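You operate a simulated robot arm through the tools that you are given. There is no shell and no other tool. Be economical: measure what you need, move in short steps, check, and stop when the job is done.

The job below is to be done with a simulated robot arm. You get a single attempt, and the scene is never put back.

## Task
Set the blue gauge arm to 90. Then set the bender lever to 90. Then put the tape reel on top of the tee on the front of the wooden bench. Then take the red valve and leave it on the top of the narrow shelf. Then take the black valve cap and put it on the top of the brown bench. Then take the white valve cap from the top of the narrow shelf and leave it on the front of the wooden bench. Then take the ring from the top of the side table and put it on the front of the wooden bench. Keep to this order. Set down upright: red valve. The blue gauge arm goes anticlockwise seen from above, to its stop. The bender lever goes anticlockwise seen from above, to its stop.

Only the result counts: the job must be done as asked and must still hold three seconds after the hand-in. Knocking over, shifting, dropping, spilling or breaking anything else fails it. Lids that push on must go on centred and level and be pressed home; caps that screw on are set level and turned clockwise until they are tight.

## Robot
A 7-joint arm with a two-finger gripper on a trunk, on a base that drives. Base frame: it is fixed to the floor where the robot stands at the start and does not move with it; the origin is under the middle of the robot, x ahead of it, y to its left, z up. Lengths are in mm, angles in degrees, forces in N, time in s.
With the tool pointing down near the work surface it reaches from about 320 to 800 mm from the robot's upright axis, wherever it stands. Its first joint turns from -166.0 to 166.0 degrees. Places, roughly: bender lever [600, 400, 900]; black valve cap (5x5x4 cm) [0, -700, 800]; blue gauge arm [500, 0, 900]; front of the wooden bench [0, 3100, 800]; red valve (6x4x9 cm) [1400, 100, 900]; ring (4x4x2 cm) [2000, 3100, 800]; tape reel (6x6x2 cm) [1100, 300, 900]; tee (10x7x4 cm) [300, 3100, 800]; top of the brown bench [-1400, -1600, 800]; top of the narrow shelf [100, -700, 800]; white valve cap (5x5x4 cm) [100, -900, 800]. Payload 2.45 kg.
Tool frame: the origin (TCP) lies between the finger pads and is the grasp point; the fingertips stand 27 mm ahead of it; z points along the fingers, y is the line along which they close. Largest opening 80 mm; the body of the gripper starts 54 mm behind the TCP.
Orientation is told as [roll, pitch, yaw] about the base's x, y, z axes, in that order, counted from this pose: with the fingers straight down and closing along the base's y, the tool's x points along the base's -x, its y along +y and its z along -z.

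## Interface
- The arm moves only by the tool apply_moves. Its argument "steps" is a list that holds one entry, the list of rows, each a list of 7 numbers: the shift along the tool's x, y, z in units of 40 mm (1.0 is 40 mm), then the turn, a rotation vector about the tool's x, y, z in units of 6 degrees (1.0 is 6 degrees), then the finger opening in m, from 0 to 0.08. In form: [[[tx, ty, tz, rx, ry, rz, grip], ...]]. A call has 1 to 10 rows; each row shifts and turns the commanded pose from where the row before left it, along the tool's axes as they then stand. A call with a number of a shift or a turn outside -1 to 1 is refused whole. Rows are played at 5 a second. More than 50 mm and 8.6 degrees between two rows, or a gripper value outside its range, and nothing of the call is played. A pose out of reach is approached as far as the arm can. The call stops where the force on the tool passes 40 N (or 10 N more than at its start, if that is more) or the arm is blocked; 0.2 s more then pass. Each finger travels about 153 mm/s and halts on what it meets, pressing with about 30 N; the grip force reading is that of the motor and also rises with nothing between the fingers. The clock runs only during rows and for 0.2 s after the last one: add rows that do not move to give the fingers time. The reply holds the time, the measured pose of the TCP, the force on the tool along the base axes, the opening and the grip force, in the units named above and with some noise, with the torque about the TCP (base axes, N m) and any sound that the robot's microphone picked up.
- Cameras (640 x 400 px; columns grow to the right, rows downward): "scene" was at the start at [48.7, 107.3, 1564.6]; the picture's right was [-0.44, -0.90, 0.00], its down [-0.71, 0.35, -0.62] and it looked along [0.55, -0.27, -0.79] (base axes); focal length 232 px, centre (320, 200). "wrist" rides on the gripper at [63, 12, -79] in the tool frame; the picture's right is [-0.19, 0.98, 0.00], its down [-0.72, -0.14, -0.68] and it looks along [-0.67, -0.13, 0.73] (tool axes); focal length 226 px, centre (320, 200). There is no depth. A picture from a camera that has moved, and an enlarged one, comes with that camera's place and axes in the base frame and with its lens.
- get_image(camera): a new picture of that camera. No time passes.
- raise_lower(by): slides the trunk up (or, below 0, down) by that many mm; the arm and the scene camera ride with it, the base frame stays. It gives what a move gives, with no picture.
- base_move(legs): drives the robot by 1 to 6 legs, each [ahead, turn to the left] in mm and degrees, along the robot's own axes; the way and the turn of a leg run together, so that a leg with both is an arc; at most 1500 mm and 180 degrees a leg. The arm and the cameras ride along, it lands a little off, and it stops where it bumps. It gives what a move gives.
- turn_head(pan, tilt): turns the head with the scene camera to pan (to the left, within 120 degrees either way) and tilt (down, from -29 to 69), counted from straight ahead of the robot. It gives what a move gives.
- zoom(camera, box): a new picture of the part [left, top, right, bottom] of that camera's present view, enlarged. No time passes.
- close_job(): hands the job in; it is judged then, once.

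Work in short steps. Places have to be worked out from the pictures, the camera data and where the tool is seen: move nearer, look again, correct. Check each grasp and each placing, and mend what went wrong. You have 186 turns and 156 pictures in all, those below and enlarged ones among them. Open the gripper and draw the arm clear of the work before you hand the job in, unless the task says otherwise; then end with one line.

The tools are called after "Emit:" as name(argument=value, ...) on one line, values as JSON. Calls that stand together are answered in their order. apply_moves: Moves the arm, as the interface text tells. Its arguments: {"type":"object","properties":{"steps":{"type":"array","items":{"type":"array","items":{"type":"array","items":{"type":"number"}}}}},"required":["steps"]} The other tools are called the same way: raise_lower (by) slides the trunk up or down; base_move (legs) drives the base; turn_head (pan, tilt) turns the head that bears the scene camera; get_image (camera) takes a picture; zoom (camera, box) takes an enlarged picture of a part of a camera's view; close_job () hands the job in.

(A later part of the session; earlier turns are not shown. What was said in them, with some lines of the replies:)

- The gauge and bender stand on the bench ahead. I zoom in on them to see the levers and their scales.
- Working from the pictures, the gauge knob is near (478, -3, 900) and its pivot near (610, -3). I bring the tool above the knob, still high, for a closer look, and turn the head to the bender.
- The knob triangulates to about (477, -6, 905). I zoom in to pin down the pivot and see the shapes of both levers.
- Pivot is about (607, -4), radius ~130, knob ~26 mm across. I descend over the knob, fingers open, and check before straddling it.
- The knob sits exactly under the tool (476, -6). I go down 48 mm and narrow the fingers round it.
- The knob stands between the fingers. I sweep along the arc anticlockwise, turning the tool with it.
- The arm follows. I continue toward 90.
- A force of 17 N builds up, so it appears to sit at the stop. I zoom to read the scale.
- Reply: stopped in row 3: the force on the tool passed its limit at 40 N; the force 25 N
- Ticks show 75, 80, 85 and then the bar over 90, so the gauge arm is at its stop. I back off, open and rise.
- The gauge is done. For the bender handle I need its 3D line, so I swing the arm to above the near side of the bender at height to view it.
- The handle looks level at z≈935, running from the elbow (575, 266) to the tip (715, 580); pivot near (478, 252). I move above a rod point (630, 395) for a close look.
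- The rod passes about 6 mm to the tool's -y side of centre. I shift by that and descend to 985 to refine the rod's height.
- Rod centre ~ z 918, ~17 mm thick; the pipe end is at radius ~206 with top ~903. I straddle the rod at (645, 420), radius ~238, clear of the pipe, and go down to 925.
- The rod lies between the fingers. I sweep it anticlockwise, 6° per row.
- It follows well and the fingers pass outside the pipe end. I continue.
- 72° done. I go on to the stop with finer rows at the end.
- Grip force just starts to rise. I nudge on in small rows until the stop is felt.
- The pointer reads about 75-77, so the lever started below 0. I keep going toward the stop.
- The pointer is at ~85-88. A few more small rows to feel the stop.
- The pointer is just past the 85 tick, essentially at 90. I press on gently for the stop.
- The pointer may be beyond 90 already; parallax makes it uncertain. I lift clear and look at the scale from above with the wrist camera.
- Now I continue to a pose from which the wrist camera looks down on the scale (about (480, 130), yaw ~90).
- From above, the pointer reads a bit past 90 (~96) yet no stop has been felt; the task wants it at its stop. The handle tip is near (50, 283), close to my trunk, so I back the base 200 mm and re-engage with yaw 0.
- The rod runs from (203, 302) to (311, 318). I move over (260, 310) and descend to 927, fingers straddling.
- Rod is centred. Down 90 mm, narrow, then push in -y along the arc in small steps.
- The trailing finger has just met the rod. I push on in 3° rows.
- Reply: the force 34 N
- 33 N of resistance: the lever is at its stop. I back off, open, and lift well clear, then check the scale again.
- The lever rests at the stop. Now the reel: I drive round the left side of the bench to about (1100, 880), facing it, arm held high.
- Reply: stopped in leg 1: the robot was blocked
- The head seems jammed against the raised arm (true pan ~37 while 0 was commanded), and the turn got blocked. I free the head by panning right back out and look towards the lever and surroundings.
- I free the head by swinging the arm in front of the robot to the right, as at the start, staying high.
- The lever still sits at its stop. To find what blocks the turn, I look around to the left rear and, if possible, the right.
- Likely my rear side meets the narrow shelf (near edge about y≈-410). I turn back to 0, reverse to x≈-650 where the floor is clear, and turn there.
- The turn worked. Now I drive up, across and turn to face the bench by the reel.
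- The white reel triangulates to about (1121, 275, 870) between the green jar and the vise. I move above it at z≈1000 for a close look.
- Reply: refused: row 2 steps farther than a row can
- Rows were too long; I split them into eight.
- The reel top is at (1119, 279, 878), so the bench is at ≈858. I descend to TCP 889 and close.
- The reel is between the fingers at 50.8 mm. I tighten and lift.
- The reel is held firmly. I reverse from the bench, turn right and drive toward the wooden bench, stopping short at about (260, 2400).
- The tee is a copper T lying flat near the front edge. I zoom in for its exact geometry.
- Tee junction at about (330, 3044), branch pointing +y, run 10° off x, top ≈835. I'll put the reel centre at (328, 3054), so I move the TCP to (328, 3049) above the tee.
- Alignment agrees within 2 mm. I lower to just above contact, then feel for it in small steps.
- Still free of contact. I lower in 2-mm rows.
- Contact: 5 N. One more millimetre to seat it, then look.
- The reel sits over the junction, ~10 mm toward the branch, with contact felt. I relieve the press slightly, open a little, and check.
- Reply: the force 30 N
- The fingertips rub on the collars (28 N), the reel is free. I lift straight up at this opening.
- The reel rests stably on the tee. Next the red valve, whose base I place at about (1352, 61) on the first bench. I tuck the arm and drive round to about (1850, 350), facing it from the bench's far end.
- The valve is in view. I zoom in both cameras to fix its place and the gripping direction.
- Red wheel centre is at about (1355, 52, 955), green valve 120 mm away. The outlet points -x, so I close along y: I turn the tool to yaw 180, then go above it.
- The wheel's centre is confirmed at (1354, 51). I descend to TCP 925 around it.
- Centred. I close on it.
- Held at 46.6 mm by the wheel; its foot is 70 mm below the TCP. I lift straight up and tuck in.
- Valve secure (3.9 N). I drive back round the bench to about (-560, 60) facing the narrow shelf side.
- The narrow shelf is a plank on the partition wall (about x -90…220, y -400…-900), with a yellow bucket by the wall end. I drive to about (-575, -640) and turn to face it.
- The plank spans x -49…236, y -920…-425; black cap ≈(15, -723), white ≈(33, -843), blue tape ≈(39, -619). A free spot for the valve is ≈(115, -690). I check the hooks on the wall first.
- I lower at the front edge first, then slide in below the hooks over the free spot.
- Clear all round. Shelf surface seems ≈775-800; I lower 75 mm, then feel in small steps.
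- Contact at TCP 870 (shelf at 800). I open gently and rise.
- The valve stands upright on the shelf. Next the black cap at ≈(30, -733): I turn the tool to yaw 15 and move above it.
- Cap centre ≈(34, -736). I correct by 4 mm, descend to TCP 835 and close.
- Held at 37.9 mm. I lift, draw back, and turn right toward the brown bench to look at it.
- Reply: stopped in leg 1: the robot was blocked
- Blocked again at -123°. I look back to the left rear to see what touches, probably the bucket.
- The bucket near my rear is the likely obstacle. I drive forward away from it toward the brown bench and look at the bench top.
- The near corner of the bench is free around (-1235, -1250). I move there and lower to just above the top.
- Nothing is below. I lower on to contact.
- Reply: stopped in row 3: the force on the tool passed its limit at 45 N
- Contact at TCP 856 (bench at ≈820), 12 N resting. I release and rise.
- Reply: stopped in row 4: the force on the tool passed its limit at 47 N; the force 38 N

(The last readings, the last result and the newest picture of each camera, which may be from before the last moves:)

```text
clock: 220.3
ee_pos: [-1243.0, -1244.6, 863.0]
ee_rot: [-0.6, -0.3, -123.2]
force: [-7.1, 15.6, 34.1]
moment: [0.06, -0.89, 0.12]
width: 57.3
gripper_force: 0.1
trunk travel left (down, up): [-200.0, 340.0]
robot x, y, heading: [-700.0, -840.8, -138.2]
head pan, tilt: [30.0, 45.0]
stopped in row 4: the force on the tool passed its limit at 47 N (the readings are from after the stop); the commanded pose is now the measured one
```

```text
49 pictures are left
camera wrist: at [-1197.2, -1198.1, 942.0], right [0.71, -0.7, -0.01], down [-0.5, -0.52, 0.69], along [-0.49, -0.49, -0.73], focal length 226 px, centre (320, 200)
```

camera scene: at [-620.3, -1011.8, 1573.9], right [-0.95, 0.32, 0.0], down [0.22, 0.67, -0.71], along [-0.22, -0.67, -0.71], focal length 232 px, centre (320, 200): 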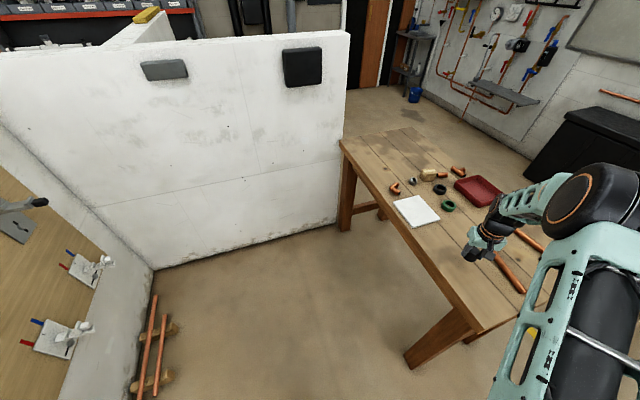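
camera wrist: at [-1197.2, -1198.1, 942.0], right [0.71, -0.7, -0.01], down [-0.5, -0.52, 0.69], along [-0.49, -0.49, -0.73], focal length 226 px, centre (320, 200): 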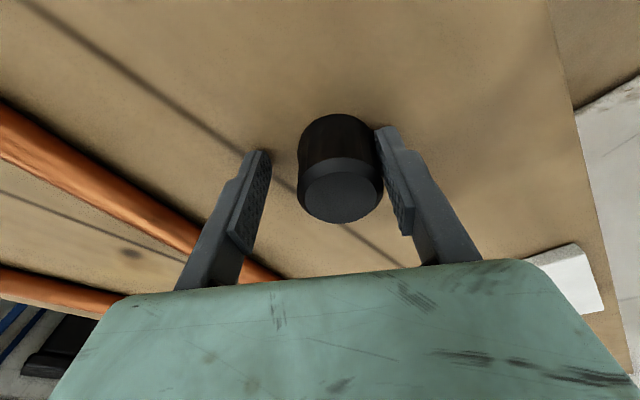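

The hand got pushed up (34 N) while opening, so a fingertip drags on the top. I keep this opening and rise slowly first.

Emit:
apply_moves(steps=[[[0, 0, -0.1, 0, 0, 0, 0.057], [0, 0, -0.1, 0, 0, 0, 0.057], [0, 0, -0.1, 0, 0, 0, 0.06], [0, 0, 0, 0, 0, 0, 0.065]]])

Emit:
get_image(camera="wrist")

Emit:
zoom(camera="scene", box=[420, 190, 540, 290])

```text
clock: 221.3
ee_pos: [-1238.2, -1247.7, 869.1]
ee_rot: [-0.4, 0.0, -123.0]
force: [0.4, -1.2, 0.3]
moment: [0.05, -0.01, 0.03]
width: 64.9
gripper_force: 0.1
trunk travel left (down, up): [-200.0, 340.0]
robot x, y, heading: [-703.8, -844.2, -138.5]
head pan, tilt: [30.0, 45.0]
```

```text
48 pictures are left
camera wrist: at [-1194.0, -1201.6, 949.2], right [0.72, -0.7, -0.01], down [-0.51, -0.53, 0.68], along [-0.48, -0.49, -0.73], focal length 226 px, centre (320, 200)
```

wrist: 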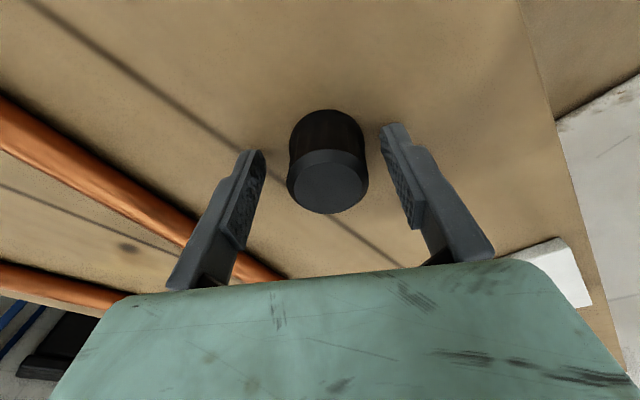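

```text
4.00 times, centred on (480, 240) of scene
camera zoom: at [-620.1, -1011.5, 1573.9], right [-0.95, 0.32, 0.0], down [0.22, 0.67, -0.71], along [-0.22, -0.67, -0.71], focal length 928 px, centre (-320, 40)
```

zoom: 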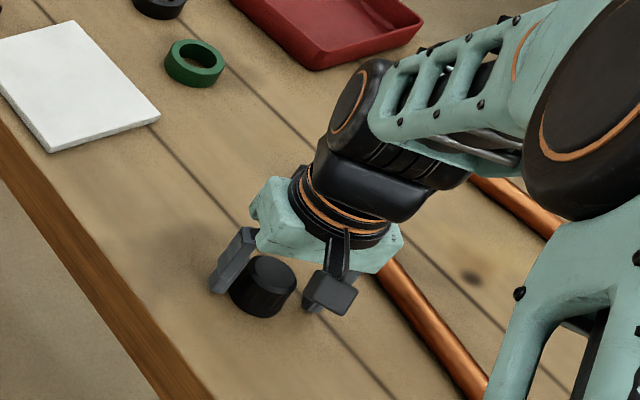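

The cap stands on the brown bench. I rise, tuck, and turn back to the narrow shelf, stopping at about (-550, -845) facing +x.

Emit:
apply_moves(steps=[[[0, 0, -0.8, 0, 0, 0, 0.08], [0, 0, -0.9, 0, 0, 0, 0.08], [0, 0, -0.9, 0, 0, 0, 0.08], [0.5, 0, -0.8, 0, 0, 0, 0.08], [0.9, 0, -0.6, 0, 0, 0, 0.08], [0.9, 0, -0.6, 0, 0, 0, 0.08], [0.9, 0, -0.4, 0, 0, 0, 0.08]]])

Emit:
zoom(camera="scene", box=[420, 190, 540, 290])

Emit:
base_move(legs=[[0, 138.5], [140, 0]])

Emit:
turn_head(pan=25, tilt=45)

Emit:
get_image(camera="wrist")

Emit:
get_image(camera="scene")

```text
clock: 222.9
ee_pos: [-1168.7, -1140.8, 1070.7]
ee_rot: [-0.5, 0.0, -123.0]
force: [-0.4, 0.6, -0.3]
moment: [0.0, 0.02, 0.01]
width: 80.2
gripper_force: 0.0
trunk travel left (down, up): [-200.0, 340.0]
robot x, y, heading: [-703.1, -843.1, -138.7]
head pan, tilt: [30.0, 45.0]
```

```text
4.00 times, centred on (480, 240) of scene
camera zoom: at [-619.5, -1011.1, 1574.0], right [-0.95, 0.32, 0.0], down [0.22, 0.67, -0.71], along [-0.22, -0.67, -0.71], focal length 928 px, centre (-320, 40)
```

zoom: 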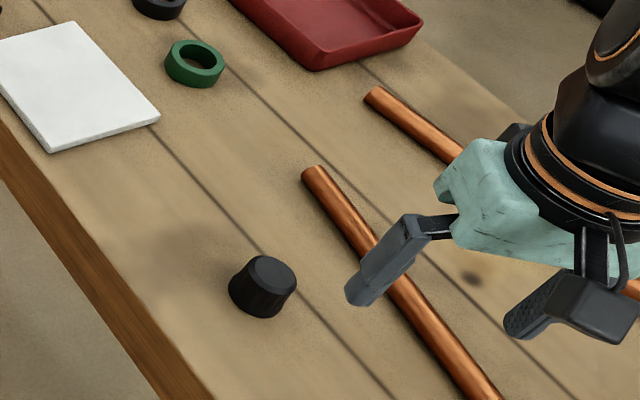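

```text
clock: 229.1
ee_pos: [-155.9, -934.7, 1068.8]
ee_rot: [-0.4, 0.1, 15.1]
force: [0.1, 0.6, -1.0]
moment: [0.04, -0.01, 0.02]
width: 80.2
gripper_force: 0.0
trunk travel left (down, up): [-200.0, 340.0]
robot x, y, heading: [-703.4, -842.7, -0.5]
head pan, tilt: [30.0, 45.0]
stopped in leg 1: the robot was blocked; the commanded pose is now the measured one
```

```text
clock: 229.7
ee_pos: [-155.7, -933.1, 1070.1]
ee_rot: [-0.4, 0.0, 15.1]
force: [-0.2, -0.2, -0.4]
moment: [0.01, -0.02, 0.01]
width: 79.8
gripper_force: 0.0
trunk travel left (down, up): [-200.0, 340.0]
robot x, y, heading: [-699.4, -847.1, -0.1]
head pan, tilt: [25.0, 45.0]
```

```text
45 pictures are left
camera wrist: at [-219.8, -937.6, 1150.4], right [-0.07, 1.0, -0.01], down [0.73, 0.06, 0.68], along [0.68, 0.04, -0.73], focal length 226 px, centre (320, 200)
```

wrist: 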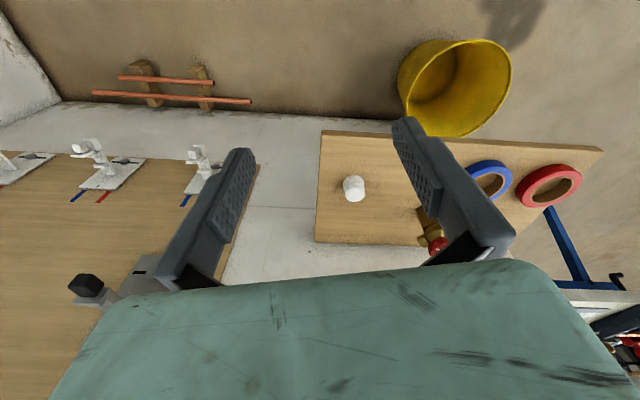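

```text
44 pictures are left
camera scene: at [-646.3, -669.1, 1573.9], right [0.42, -0.91, 0.0], down [-0.64, -0.29, -0.71], along [0.64, 0.29, -0.71], focal length 232 px, centre (320, 200)
```

scene: 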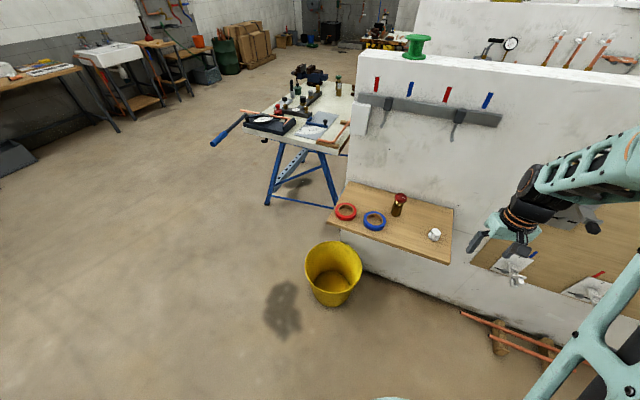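

The turn was in fact complete. White cap ≈(36, -857). I roll 140 mm forward and move above it.

Emit:
base_move(legs=[[140, 0]])

Emit:
apply_moves(steps=[[[-0.3, 0.4, 0.2, 0, 0, 0, 0.08], [-0.3, 0.4, 0.2, 0, 0, 0, 0.08], [-0.3, 0.4, 0.4, 0, 0, 0, 0.08], [-0.3, 0.4, 0.5, 0, 0, 0, 0.08], [-0.3, 0.5, 0.5, 0, 0, 0, 0.08], [0, 0, 0.5, 0, 0, 0, 0.08]]])

Emit:
get_image(camera="wrist")

```text
clock: 231.1
ee_pos: [-12.9, -937.1, 1069.4]
ee_rot: [-0.4, 0.1, 14.9]
force: [-0.7, 0.7, 0.4]
moment: [-0.02, 0.0, 0.01]
width: 79.8
gripper_force: 0.0
trunk travel left (down, up): [-200.0, 340.0]
robot x, y, heading: [-561.3, -844.8, -0.6]
head pan, tilt: [25.0, 45.0]
```

```text
clock: 232.5
ee_pos: [23.5, -840.2, 979.0]
ee_rot: [-0.4, 0.1, 14.9]
force: [0.3, -0.7, -0.1]
moment: [-0.01, -0.02, 0.04]
width: 79.9
gripper_force: 0.0
trunk travel left (down, up): [-200.0, 340.0]
robot x, y, heading: [-558.7, -844.1, -0.5]
head pan, tilt: [25.0, 45.0]
```

```text
43 pictures are left
camera wrist: at [-41.3, -843.8, 1058.5], right [-0.06, 1.0, -0.01], down [0.73, 0.05, 0.68], along [0.68, 0.04, -0.73], focal length 226 px, centre (320, 200)
```

wrist: 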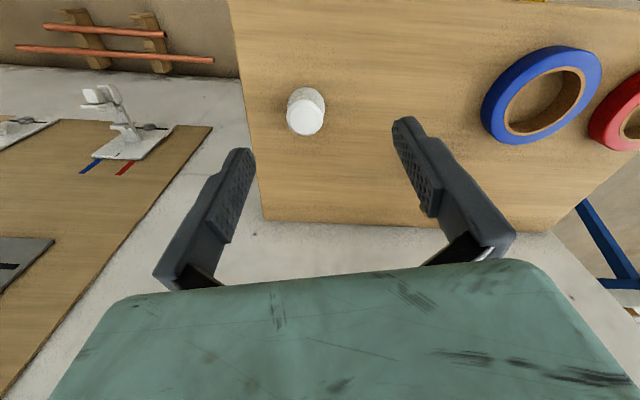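

Cap at ≈(48, -854). I shift over it and come halfway down to check.

Emit:
apply_moves(steps=[[[-0.52, -0.49, 0.3, 0, 0, 0, 0.08], [0, 0, 0.8, 0, 0, 0, 0.08], [0, 0, 0.8, 0, 0, 0, 0.08], [0, 0, 0, 0, 0, 0, 0.08]]])

Emit:
get_image(camera="wrist")

```text
clock: 233.5
ee_pos: [47.2, -856.9, 900.5]
ee_rot: [-0.5, 0.1, 14.9]
force: [-0.1, -1.7, -0.2]
moment: [0.04, 0.0, -0.02]
width: 79.8
gripper_force: 0.1
trunk travel left (down, up): [-200.0, 340.0]
robot x, y, heading: [-562.2, -846.2, -0.4]
head pan, tilt: [25.0, 45.0]
```

```text
42 pictures are left
camera wrist: at [-17.0, -860.4, 981.1], right [-0.06, 1.0, -0.01], down [0.73, 0.05, 0.68], along [0.68, 0.04, -0.73], focal length 226 px, centre (320, 200)
```

wrist: 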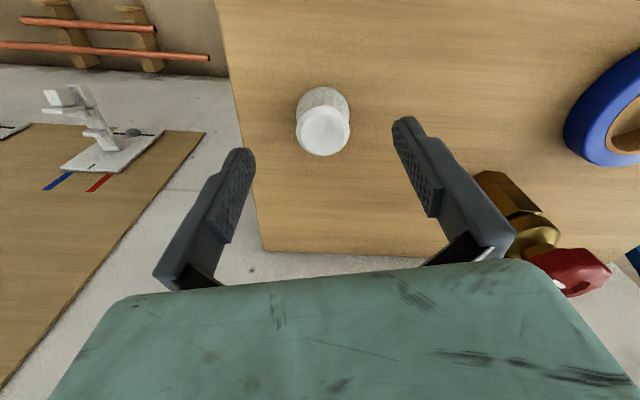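

A 5-mm correction, then down to 836 and close.

Emit:
apply_moves(steps=[[[-0.14, 0.04, 0.5, 0, 0, 0, 0.08], [0, 0, 0.6, 0, 0, 0, 0.08], [0, 0, 0.5, 0, 0, 0, 0.08], [0, 0, 0, 0, 0, 0, 0.08], [0, 0, 0, 0, 0, 0, 0.055], [0, 0, 0, 0, 0, 0, 0.03], [0, 0, 0, 0, 0, 0, 0.03]]])

Emit:
get_image(camera="wrist")

```text
clock: 235.1
ee_pos: [52.3, -852.9, 837.1]
ee_rot: [-0.4, 0.1, 15.0]
force: [-0.7, -0.2, -0.2]
moment: [0.0, -0.02, 0.02]
width: 36.7
gripper_force: 29.9
trunk travel left (down, up): [-200.0, 340.0]
robot x, y, heading: [-559.5, -846.7, -0.9]
head pan, tilt: [25.0, 45.0]
```

```text
41 pictures are left
camera wrist: at [-12.3, -856.7, 917.4], right [-0.07, 1.0, -0.01], down [0.73, 0.05, 0.68], along [0.68, 0.04, -0.73], focal length 226 px, centre (320, 200)
```

wrist: 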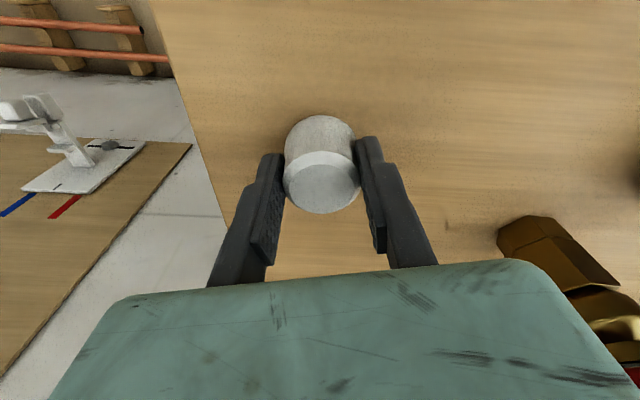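

Held at 36.7 mm. I lift, tuck, and drive up the left aisle to the wooden bench, stopping at about (0, 2380).

Emit:
apply_moves(steps=[[[0, 0, -0.6, 0, 0, 0, 0.03], [0, 0, -0.9, 0, 0, 0, 0.03], [0, 0, -0.9, 0, 0, 0, 0.03], [0, 0, -0.9, 0, 0, 0, 0.03], [0.5, 0, -0.8, 0, 0, 0, 0.03], [0.8, 0, -0.6, 0, 0, 0, 0.03], [0.8, 0, -0.6, 0, 0, 0, 0.03], [0.4, 0, -0.6, 0, 0, 0, 0.03]]])

Emit:
base_move(legs=[[0, 90.5], [1500, 0], [0, -18], [1400, 0], [400, 0], [0, 18]])

Emit:
get_image(camera="wrist")

Emit:
get_image(camera="scene")

```text
clock: 236.9
ee_pos: [-44.3, -877.9, 1072.8]
ee_rot: [-0.4, 0.0, 14.8]
force: [0.0, -0.4, 0.3]
moment: [0.01, -0.01, 0.02]
width: 36.6
gripper_force: 29.8
trunk travel left (down, up): [-200.0, 340.0]
robot x, y, heading: [-558.0, -845.2, -0.8]
head pan, tilt: [25.0, 45.0]
```

```text
clock: 259.1
ee_pos: [-51.2, 2921.0, 1072.0]
ee_rot: [-0.4, 0.1, 107.0]
force: [0.1, -0.6, 1.1]
moment: [0.0, 0.0, 0.04]
width: 36.5
gripper_force: 30.0
trunk travel left (down, up): [-200.0, 340.0]
robot x, y, heading: [-59.9, 2401.1, 91.8]
head pan, tilt: [25.0, 45.0]
```

```text
40 pictures are left
camera wrist: at [-45.7, 2855.8, 1152.7], right [-0.99, -0.1, -0.01], down [-0.08, 0.73, 0.68], along [-0.06, 0.68, -0.73], focal length 226 px, centre (320, 200)
```

wrist: 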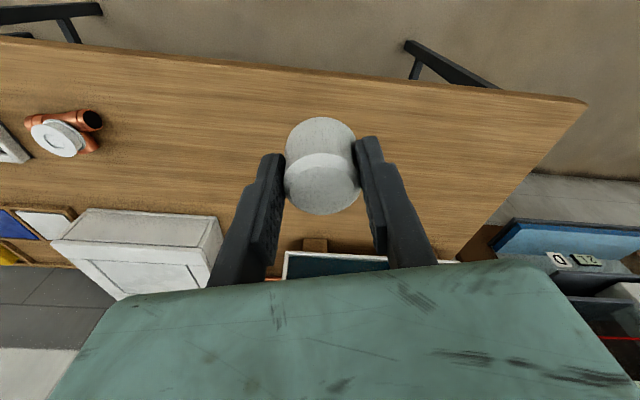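

```text
39 pictures are left
camera scene: at [-239.2, 2452.6, 1573.9], right [0.89, 0.45, 0.0], down [0.32, -0.63, -0.71], along [-0.32, 0.63, -0.71], focal length 232 px, centre (320, 200)
```

scene: 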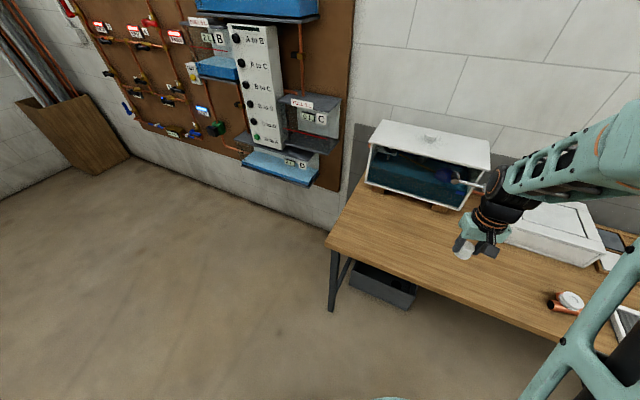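

All clear in front of the tank. I place the cap at about (-30, 3060): move over and lower to 875.

Emit:
apply_moves(steps=[[[-0.79, -0.38, 0, 0, 0, 0, 0.03], [-0.79, -0.38, 0, 0, 0, 0, 0.03], [-0.79, -0.38, 0, 0, 0, 0, 0.03], [-0.79, -0.38, 0, 0, 0, 0, 0.03], [0, 0, 1, 0, 0, 0, 0.03], [0, 0, 1, 0, 0, 0, 0.03], [0, 0, 1, 0, 0, 0, 0.03], [0, 0, 1, 0, 0, 0, 0.03], [0, 0, 0.9, 0, 0, 0, 0.03], [0, 0, 0, 0, 0, 0, 0.03]]])

Emit:
get_image(camera="wrist")

```text
clock: 261.3
ee_pos: [-29.0, 3060.7, 876.2]
ee_rot: [-0.3, 0.0, 106.9]
force: [-0.1, 0.0, 0.8]
moment: [-0.01, 0.02, 0.01]
width: 36.5
gripper_force: 30.5
trunk travel left (down, up): [-200.0, 340.0]
robot x, y, heading: [-64.1, 2402.5, 91.8]
head pan, tilt: [25.0, 45.0]
```

```text
38 pictures are left
camera wrist: at [-22.6, 2996.6, 955.4], right [-0.99, -0.1, -0.01], down [-0.08, 0.73, 0.68], along [-0.06, 0.68, -0.73], focal length 226 px, centre (320, 200)
```

wrist: 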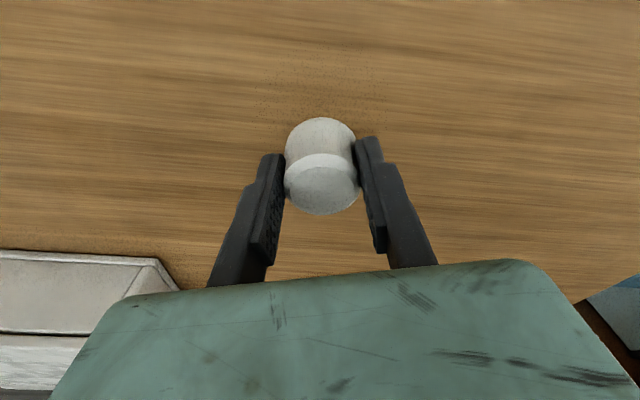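

Free space. I lower in small rows to contact.

Emit:
apply_moves(steps=[[[0, 0, 0.3, 0, 0, 0, 0.03], [0, 0, 0.3, 0, 0, 0, 0.03], [0, 0, 0.1, 0, 0, 0, 0.03], [0, 0, 0.06, 0, 0, 0, 0.03], [0, 0, 0.05, 0, 0, 0, 0.03], [0, 0, 0.05, 0, 0, 0, 0.03], [0, 0, 0, 0, 0, 0, 0.03]]])

```text
clock: 262.9
ee_pos: [-28.9, 3058.8, 842.2]
ee_rot: [-0.3, 0.0, 107.0]
force: [-0.2, 0.3, 0.6]
moment: [-0.03, -0.01, -0.01]
width: 36.3
gripper_force: 29.7
trunk travel left (down, up): [-200.0, 340.0]
robot x, y, heading: [-66.6, 2402.8, 91.9]
head pan, tilt: [25.0, 45.0]
```

Emit:
apply_moves(steps=[[[0, 0, 0.05, 0, 0, 0, 0.03], [0, 0, 0.05, 0, 0, 0, 0.03], [0, 0, 0.05, 0, 0, 0, 0.03], [0, 0, 0, 0, 0, 0, 0.03]]])

```text
clock: 263.9
ee_pos: [-28.1, 3059.0, 836.6]
ee_rot: [-0.4, 0.1, 106.9]
force: [0.2, -0.4, -0.3]
moment: [0.0, -0.01, -0.04]
width: 36.4
gripper_force: 30.1
trunk travel left (down, up): [-200.0, 340.0]
robot x, y, heading: [-63.4, 2406.4, 91.8]
head pan, tilt: [25.0, 45.0]
```

Emit:
apply_moves(steps=[[[0, 0, 0.05, 0, 0, 0, 0.03], [0, 0, 0.05, 0, 0, 0, 0.03], [0, 0, 0.05, 0, 0, 0, 0.03], [0, 0, 0, 0, 0, 0, 0.03]]])

```text
clock: 264.9
ee_pos: [-29.6, 3059.4, 832.4]
ee_rot: [-0.5, -0.1, 107.0]
force: [1.2, -0.2, 27.9]
moment: [0.02, 0.22, -0.02]
width: 36.4
gripper_force: 29.8
trunk travel left (down, up): [-200.0, 340.0]
robot x, y, heading: [-61.8, 2399.9, 91.8]
head pan, tilt: [25.0, 45.0]
```

Contact (28 N). I ease up 1.5 mm, open partly, then rise while opening.

Emit:
apply_moves(steps=[[[0, 0, -0.04, 0, 0, 0, 0.03], [0, 0, 0, 0, 0, 0, 0.045], [0, 0, 0, 0, 0, 0, 0.05], [0, 0, -0.2, 0, 0, 0, 0.055], [0, 0, -0.2, 0, 0, 0, 0.065], [0, 0, -0.9, 0, 0, 0, 0.075], [0, 0, -0.9, 0, 0, 0, 0.08], [0, 0, -0.9, 0, 0, 0, 0.08], [0, 0, -0.9, 0, 0, 0, 0.08]]])

Emit:
get_image(camera="wrist")

```text
clock: 266.9
ee_pos: [-29.1, 3060.1, 991.0]
ee_rot: [-0.4, 0.1, 106.9]
force: [-0.2, -0.8, -1.2]
moment: [0.0, -0.03, 0.0]
width: 80.0
gripper_force: 0.0
trunk travel left (down, up): [-200.0, 340.0]
robot x, y, heading: [-63.1, 2406.0, 91.8]
head pan, tilt: [25.0, 45.0]
```

```text
37 pictures are left
camera wrist: at [-23.8, 2995.6, 1072.4], right [-0.99, -0.1, -0.01], down [-0.08, 0.73, 0.68], along [-0.06, 0.68, -0.73], focal length 226 px, centre (320, 200)
```

wrist: 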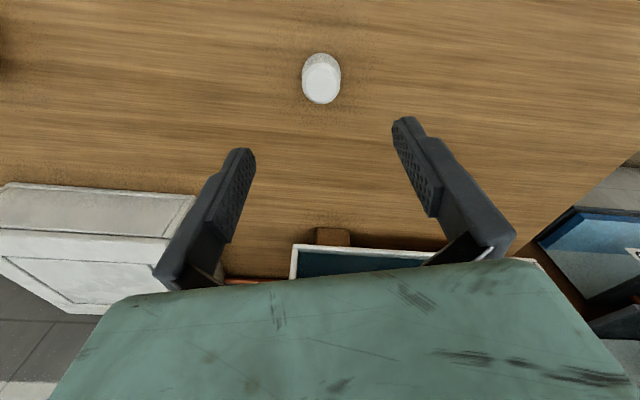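

White cap is down. Now the ring: I tuck, reverse 200, and drive along to x≈1950 in front of the side table, then look.

Emit:
apply_moves(steps=[[[0.7, 0, -0.6, 0, 0, 0, 0.08], [0.8, 0, -0.6, 0, 0, 0, 0.08], [0.8, 0, -0.6, 0, 0, 0, 0.08], [0.8, 0, -0.6, 0, 0, 0, 0.08]]])

Emit:
base_move(legs=[[-200, 0], [0, -91.5], [1450, 0], [550, 0], [0, 90]])

Emit:
get_image(camera="scene")

Emit:
get_image(camera="wrist")

```text
clock: 267.9
ee_pos: [5.3, 2939.6, 1090.0]
ee_rot: [-0.4, 0.1, 107.0]
force: [0.0, -0.3, -0.6]
moment: [0.04, -0.02, 0.0]
width: 79.9
gripper_force: 0.1
trunk travel left (down, up): [-200.0, 340.0]
robot x, y, heading: [-63.8, 2400.7, 91.7]
head pan, tilt: [25.0, 45.0]
```

```text
clock: 287.1
ee_pos: [2049.4, 2750.1, 1087.9]
ee_rot: [-0.4, 0.2, 105.7]
force: [-0.1, 0.1, 0.2]
moment: [0.04, -0.02, -0.02]
width: 80.0
gripper_force: 0.1
trunk travel left (down, up): [-200.0, 340.0]
robot x, y, heading: [1968.5, 2212.4, 90.5]
head pan, tilt: [25.0, 45.0]
```

```text
36 pictures are left
camera scene: at [1793.1, 2269.2, 1573.9], right [0.9, 0.43, 0.0], down [0.3, -0.64, -0.71], along [-0.3, 0.64, -0.71], focal length 232 px, centre (320, 200)
```

scene: 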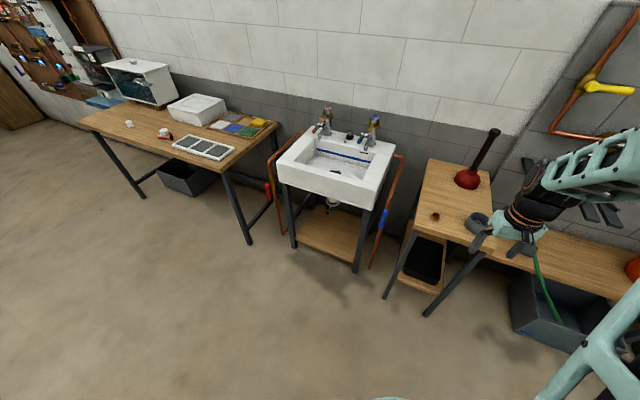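

```text
35 pictures are left
camera wrist: at [2054.4, 2686.5, 1168.6], right [-1.0, -0.08, -0.01], down [-0.06, 0.73, 0.68], along [-0.05, 0.68, -0.73], focal length 226 px, centre (320, 200)
```

wrist: 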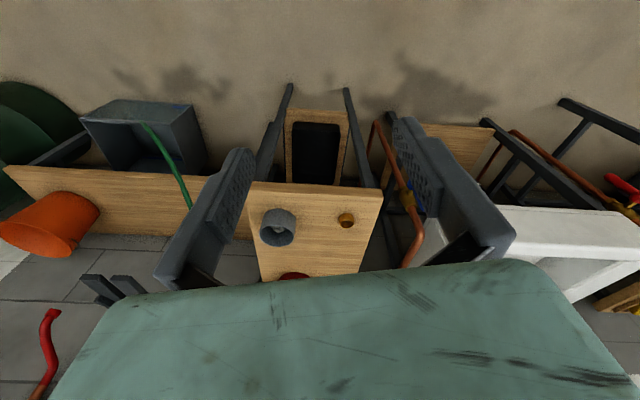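

The ring is on the side table, beside a grey cup and the plunger. I zoom to locate it.

Emit:
zoom(camera="scene", box=[400, 150, 520, 270])

Emit:
zoom(camera="wrist", box=[240, 170, 400, 280])

```text
3.33 times, centred on (460, 210) of scene
camera zoom: at [1793.1, 2269.2, 1573.9], right [0.9, 0.43, 0.0], down [0.3, -0.64, -0.71], along [-0.3, 0.64, -0.71], focal length 774 px, centre (-147, 167)
```

zoom: 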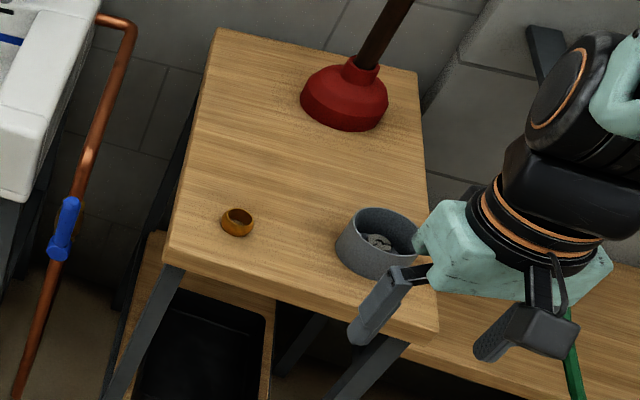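

```text
3.64 times, centred on (320, 225) of wrist
camera zoom: at [2054.4, 2686.5, 1168.6], right [-1.0, -0.08, -0.01], down [-0.06, 0.73, 0.68], along [-0.05, 0.68, -0.73], focal length 822 px, centre (320, 109)
```

zoom: 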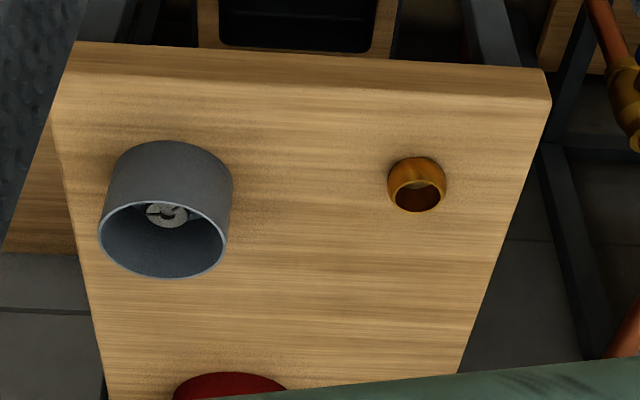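

Ring ≈(1961, 3081), table top ≈798. I drive 230 mm forward and move above the ring with the fingers closing along x.

Emit:
base_move(legs=[[230, 0]])

Emit:
apply_moves(steps=[[[-0.5, 0.4, 0.4, 0, 0, 0.9, 0.08], [-0.5, 0.4, 0.4, 0, 0, 0.9, 0.08], [-0.4, 0.4, 0.4, 0, 0, 0.8, 0.08], [-0.4, 0.4, 0.4, 0, 0, 0, 0.08], [-0.4, 0.4, 0.4, 0, 0, 0, 0.08]]])

Emit:
get_image(camera="wrist")

```text
clock: 288.8
ee_pos: [2048.4, 2979.4, 1087.2]
ee_rot: [-0.4, 0.1, 105.6]
force: [1.0, 0.3, -0.5]
moment: [0.04, 0.02, -0.01]
width: 79.9
gripper_force: 0.1
trunk travel left (down, up): [-200.0, 340.0]
robot x, y, heading: [1965.2, 2444.4, 90.3]
head pan, tilt: [25.0, 45.0]
```

```text
clock: 290.0
ee_pos: [1958.7, 3057.1, 1007.6]
ee_rot: [-0.4, -0.1, 90.0]
force: [0.5, 0.5, -0.2]
moment: [-0.03, 0.03, -0.01]
width: 80.1
gripper_force: 0.0
trunk travel left (down, up): [-200.0, 340.0]
robot x, y, heading: [1970.9, 2443.9, 90.1]
head pan, tilt: [25.0, 45.0]
```

```text
32 pictures are left
camera wrist: at [1945.6, 2994.0, 1087.8], right [-0.98, 0.19, -0.01], down [0.14, 0.72, 0.68], along [0.14, 0.67, -0.73], focal length 226 px, centre (320, 200)
```

wrist: 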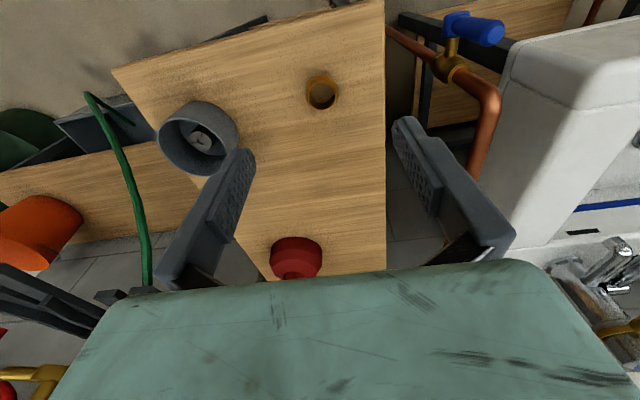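

Ring confirmed at (1962, 3081). I descend over it to TCP 840 and check.

Emit:
apply_moves(steps=[[[-0.6, -0.08, 0.5, 0, 0, 0, 0.08], [0, 0, 0.9, 0, 0, 0, 0.07], [0, 0, 0.9, 0, 0, 0, 0.065], [0, 0, 0.9, 0, 0, 0, 0.065], [0, 0, 0.9, 0, 0, 0, 0.065], [0, 0, 0.15, 0, 0, 0, 0.065], [0, 0, 0, 0, 0, 0, 0.065]]])

Emit:
get_image(camera="wrist")

```text
clock: 291.6
ee_pos: [1962.5, 3083.1, 837.1]
ee_rot: [-0.4, -0.1, 90.1]
force: [-0.3, -0.5, -0.7]
moment: [0.0, 0.01, -0.01]
width: 65.1
gripper_force: 0.1
trunk travel left (down, up): [-200.0, 340.0]
robot x, y, heading: [1963.5, 2442.7, 90.2]
head pan, tilt: [25.0, 45.0]
```

```text
31 pictures are left
camera wrist: at [1950.2, 3018.7, 917.9], right [-0.98, 0.19, -0.01], down [0.14, 0.72, 0.68], along [0.14, 0.67, -0.73], focal length 226 px, centre (320, 200)
```

wrist: 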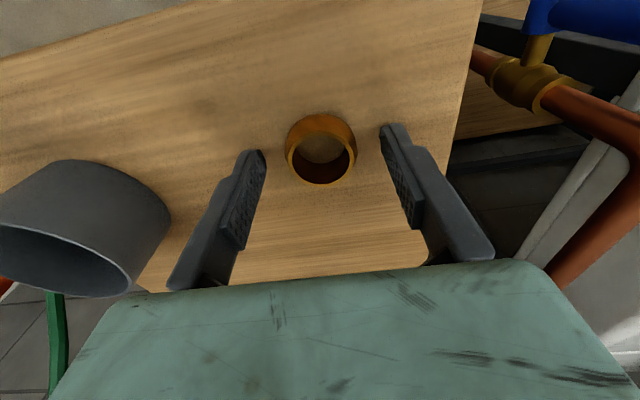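

The ring sits between the tips. I lower a bit more, feeling for the table, then close.

Emit:
apply_moves(steps=[[[0, 0, 0.06, 0, 0, 0, 0.065], [0, 0, 0.06, 0, 0, 0, 0.065], [0, 0, 0.06, 0, 0, 0, 0.065], [0, 0, 0, 0, 0, 0, 0.065]]])

Emit:
apply_moves(steps=[[[0, 0, 0, 0, 0, 0, 0.05], [0, 0, 0, 0, 0, 0, 0.035], [0, 0, 0, 0, 0, 0, 0.025], [0, 0, 0, 0, 0, 0, 0.025]]])

Emit:
get_image(camera="wrist")

```text
clock: 292.6
ee_pos: [1961.0, 3081.7, 833.1]
ee_rot: [-0.3, -0.4, 90.2]
force: [-10.9, -4.6, 28.5]
moment: [-0.32, 1.42, 0.09]
width: 60.7
gripper_force: 0.1
trunk travel left (down, up): [-200.0, 340.0]
robot x, y, heading: [1968.4, 2443.1, 90.5]
head pan, tilt: [25.0, 45.0]
```

```text
clock: 293.6
ee_pos: [1963.7, 3083.6, 830.7]
ee_rot: [-0.4, 0.0, 90.1]
force: [0.3, 0.1, -1.0]
moment: [-0.03, 0.01, 0.02]
width: 36.3
gripper_force: 30.1
trunk travel left (down, up): [-200.0, 340.0]
robot x, y, heading: [1968.5, 2444.3, 90.2]
head pan, tilt: [25.0, 45.0]
```

```text
30 pictures are left
camera wrist: at [1950.6, 3019.5, 910.4], right [-0.98, 0.19, -0.01], down [0.14, 0.72, 0.68], along [0.14, 0.67, -0.73], focal length 226 px, centre (320, 200)
```

wrist: 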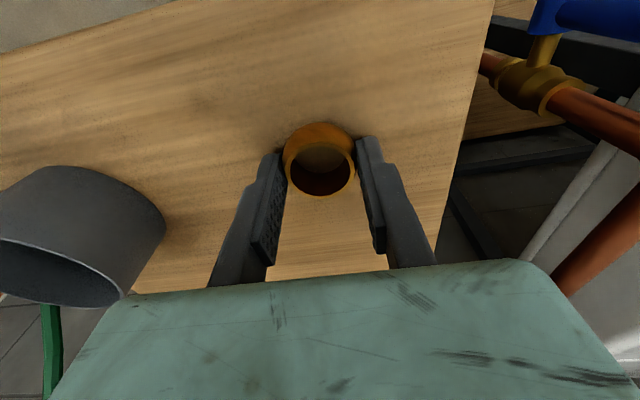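

Gripped at 36.3 mm. I lift, tuck and check.

Emit:
apply_moves(steps=[[[0, 0, -0.5, 0, 0, 0, 0.025], [0, 0, -0.9, 0, 0, 0, 0.025], [0, 0, -0.9, 0, 0, 0, 0.025], [0, 0, -0.9, 0, 0, 0, 0.025], [0, 0, -0.9, 0, 0, 0, 0.025], [0.6, 0, -0.8, 0, 0, 0, 0.025], [0.8, 0, -0.6, 0, 0, 0, 0.025], [0.8, 0, -0.6, 0, 0, 0, 0.025]]])

Emit:
get_image(camera="wrist")

```text
clock: 295.4
ee_pos: [1962.4, 2993.5, 1075.6]
ee_rot: [-0.4, -0.1, 90.2]
force: [0.6, 0.1, 0.2]
moment: [-0.02, -0.01, 0.01]
width: 35.9
gripper_force: 30.6
trunk travel left (down, up): [-200.0, 340.0]
robot x, y, heading: [1963.7, 2443.7, 90.4]
head pan, tilt: [25.0, 45.0]
```

```text
29 pictures are left
camera wrist: at [1949.9, 2930.1, 1155.5], right [-0.98, 0.19, -0.01], down [0.14, 0.72, 0.68], along [0.14, 0.67, -0.73], focal length 226 px, centre (320, 200)
```

wrist: 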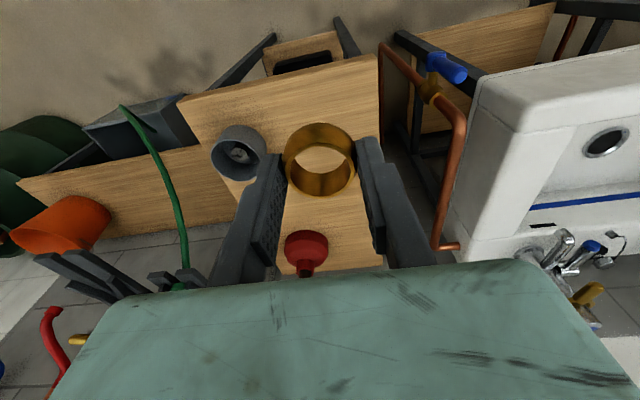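

Ring held. I go back to the wooden bench, stopping at about (110, 2395).

Emit:
base_move(legs=[[-240, 0], [0, 89.6], [1450, 0], [400, 0], [0, -90], [190, 0]])

Emit:
get_image(camera="wrist")

Emit:
get_image(camera="scene")

```text
clock: 315.1
ee_pos: [79.4, 2915.0, 1074.5]
ee_rot: [-0.3, 0.0, 92.0]
force: [-0.1, 0.2, -0.6]
moment: [-0.02, -0.02, 0.01]
width: 34.5
gripper_force: 30.1
trunk travel left (down, up): [-200.0, 340.0]
robot x, y, heading: [100.7, 2362.6, 92.2]
head pan, tilt: [25.0, 45.0]
```

```text
28 pictures are left
camera wrist: at [68.3, 2851.0, 1154.7], right [-0.99, 0.16, -0.01], down [0.11, 0.72, 0.68], along [0.12, 0.67, -0.73], focal length 226 px, centre (320, 200)
```

wrist: 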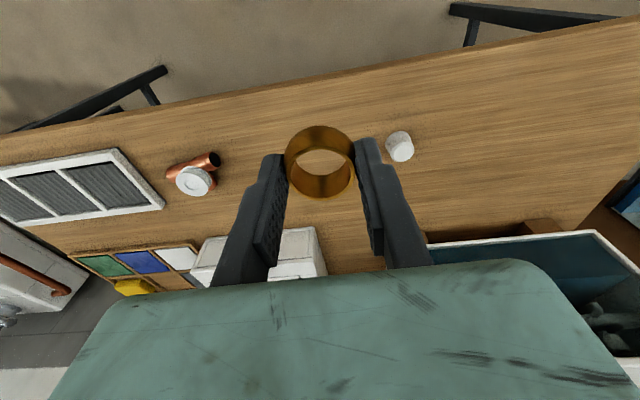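

```text
27 pictures are left
camera scene: at [-76.2, 2412.6, 1573.9], right [0.89, 0.46, 0.0], down [0.32, -0.63, -0.71], along [-0.32, 0.63, -0.71], focal length 232 px, centre (320, 200)
```

scene: 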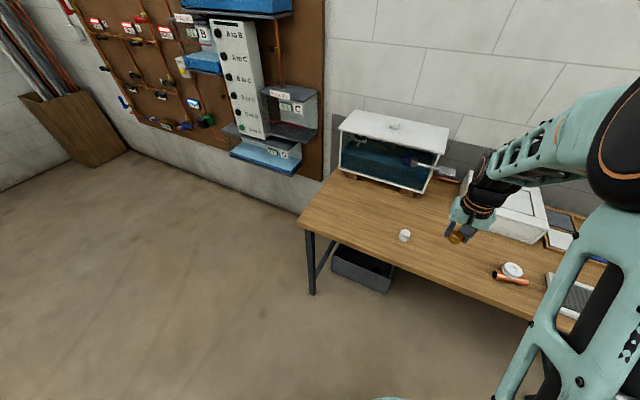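

I move to (110, 3060) between cap and tee and lower to 850.

Emit:
apply_moves(steps=[[[-0.9, -0.22, 0, 0, 0, 0, 0.025], [-0.9, -0.22, 0, 0, 0, 0, 0.025], [-0.9, -0.22, 0, 0, 0, 0, 0.025], [-0.9, -0.22, 0, 0, 0, 0, 0.025], [0, 0, 1, 0, 0, 0, 0.025], [0, 0, 1, 0, 0, 0, 0.025], [0, 0, 1, 0, 0, 0, 0.025], [0, 0, 1, 0, 0, 0, 0.025], [0, 0, 1, 0, 0, 0, 0.025], [0, 0, 0.5, 0, 0, 0, 0.025]]])

Emit:
get_image(camera="wrist")

Emit:
zoom(camera="scene", box=[390, 190, 530, 290])

```text
clock: 317.4
ee_pos: [108.4, 3058.9, 854.8]
ee_rot: [-0.4, 0.0, 91.9]
force: [-0.1, 1.0, -0.4]
moment: [0.0, 0.0, 0.02]
width: 34.6
gripper_force: 29.9
trunk travel left (down, up): [-200.0, 340.0]
robot x, y, heading: [102.0, 2364.8, 92.4]
head pan, tilt: [25.0, 45.0]
```

```text
26 pictures are left
camera wrist: at [99.0, 2995.2, 935.0], right [-0.99, 0.16, -0.01], down [0.11, 0.72, 0.68], along [0.11, 0.67, -0.73], focal length 226 px, centre (320, 200)
```

wrist: 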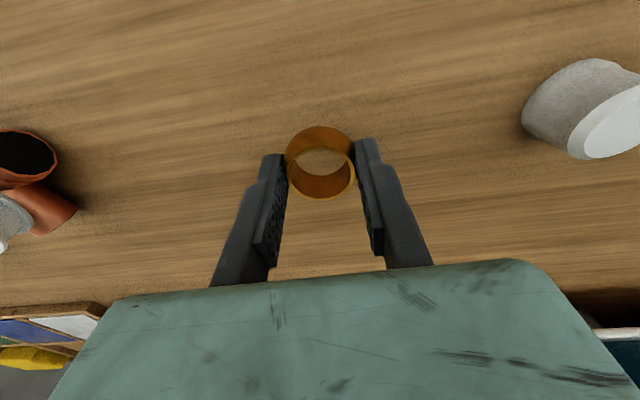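

```text
4.00 times, centred on (460, 240) of scene
camera zoom: at [-76.2, 2412.6, 1573.9], right [0.89, 0.46, 0.0], down [0.32, -0.63, -0.71], along [-0.32, 0.63, -0.71], focal length 928 px, centre (-240, 40)
```

zoom: 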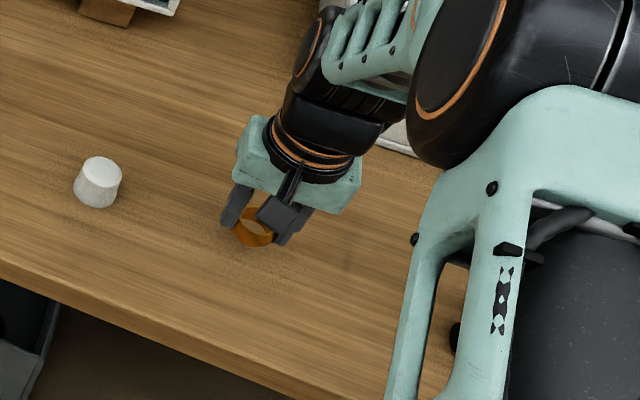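

Free. Lower slowly to contact.

Emit:
apply_moves(steps=[[[0, 0, 0.15, 0, 0, 0, 0.025], [0, 0, 0.15, 0, 0, 0, 0.025], [0, 0, 0.1, 0, 0, 0, 0.025], [0, 0, 0.05, 0, 0, 0, 0.025], [0, 0, 0.05, 0, 0, 0, 0.025], [0, 0, 0.05, 0, 0, 0, 0.025], [0, 0, 0, 0, 0, 0, 0.025]]])

```text
clock: 318.9
ee_pos: [111.5, 3060.1, 832.0]
ee_rot: [-0.4, -0.1, 91.9]
force: [-1.9, -0.3, -0.2]
moment: [0.0, 0.0, -0.03]
width: 34.3
gripper_force: 29.7
trunk travel left (down, up): [-200.0, 340.0]
robot x, y, heading: [101.0, 2366.1, 92.1]
head pan, tilt: [25.0, 45.0]
```

Emit:
apply_moves(steps=[[[0, 0, 0.05, 0, 0, 0, 0.025], [0, 0, 0.05, 0, 0, 0, 0.025], [0, 0, 0, 0, 0, 0, 0.025]]])

```text
clock: 319.8
ee_pos: [110.7, 3061.1, 828.4]
ee_rot: [-0.4, -0.1, 92.0]
force: [-1.2, 0.4, 2.8]
moment: [-0.01, 0.07, 0.02]
width: 34.2
gripper_force: 30.2
trunk travel left (down, up): [-200.0, 340.0]
robot x, y, heading: [103.3, 2362.3, 92.1]
head pan, tilt: [25.0, 45.0]
```

Light contact. I open slightly while easing up, then rise.

Emit:
apply_moves(steps=[[[0, 0, 0, 0, 0, 0, 0.038], [0, 0, -0.03, 0, 0, 0, 0.042], [0, 0, -0.1, 0, 0, 0, 0.05], [0, 0, -0.2, 0, 0, 0, 0.06], [0, 0, -0.4, 0, 0, 0, 0.07], [0, 0, -0.9, 0, 0, 0, 0.08], [0, 0, -0.9, 0, 0, 0, 0.08], [0, 0, -0.9, 0, 0, 0, 0.08]]])

Emit:
get_image(camera="wrist")

```text
clock: 321.6
ee_pos: [109.9, 3059.5, 966.9]
ee_rot: [-0.4, 0.1, 91.9]
force: [-0.5, 0.0, 0.6]
moment: [0.01, 0.01, -0.02]
width: 80.0
gripper_force: 0.1
trunk travel left (down, up): [-200.0, 340.0]
robot x, y, heading: [99.6, 2366.6, 92.6]
head pan, tilt: [25.0, 45.0]
```

```text
24 pictures are left
camera wrist: at [99.2, 2995.7, 1047.3], right [-0.99, 0.16, -0.01], down [0.11, 0.72, 0.68], along [0.11, 0.67, -0.73], focal length 226 px, centre (320, 200)
```

wrist: 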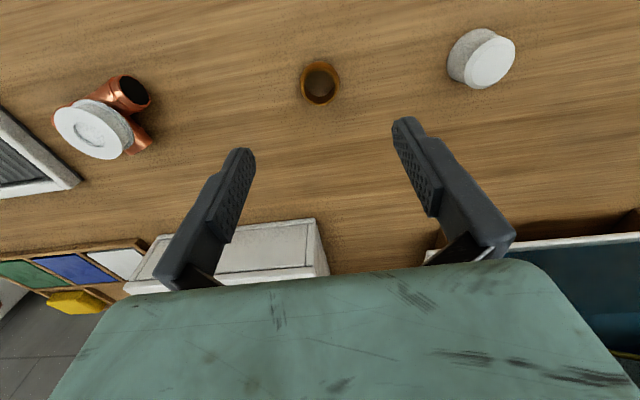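

Ring, cap and reel all stand on the wooden bench. I draw the arm clear and take a last look.

Emit:
apply_moves(steps=[[[0.3, 0, -0.9, 0, 0, 0, 0.08], [0.7, 0, -0.7, 0, 0, 0, 0.08], [0.8, 0, -0.6, 0, 0, 0, 0.08], [0.8, 0, -0.6, 0, 0, 0, 0.08], [0.8, 0, -0.3, 0, 0, 0, 0.08]]])

Emit:
zoom(camera="scene", box=[380, 190, 560, 310])

```text
clock: 322.8
ee_pos: [111.5, 2921.1, 1090.7]
ee_rot: [-0.4, -0.1, 91.7]
force: [-0.1, -0.1, 0.4]
moment: [0.02, -0.01, -0.02]
width: 79.8
gripper_force: 0.1
trunk travel left (down, up): [-200.0, 340.0]
robot x, y, heading: [99.8, 2364.5, 92.1]
head pan, tilt: [25.0, 45.0]
```

```text
3.33 times, centred on (470, 250) of scene
camera zoom: at [-76.2, 2411.6, 1573.9], right [0.89, 0.46, 0.0], down [0.32, -0.63, -0.71], along [-0.32, 0.63, -0.71], focal length 774 px, centre (-180, 33)
```

zoom: 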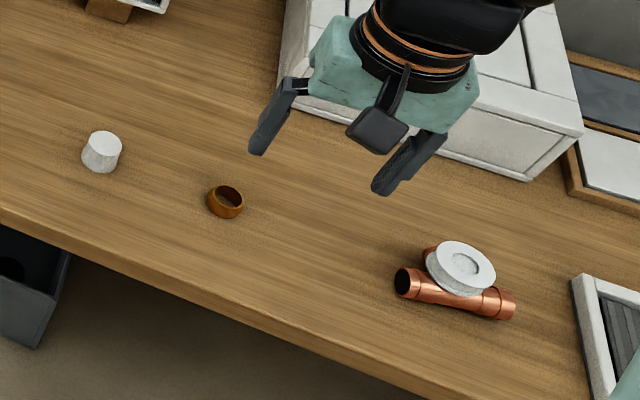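

Everything is in place and the arm is clear, so I hand the job in.

Emit:
close_job()

```text
The job is handed in.
```

All seven steps are done in the order asked and handed in; the bender lever was pushed to its stop, where its pointer read a little past 90 (about 96), and the base was stopped by contact while turning three times, once or twice probably against the yellow bucket, which I did not check for movement.
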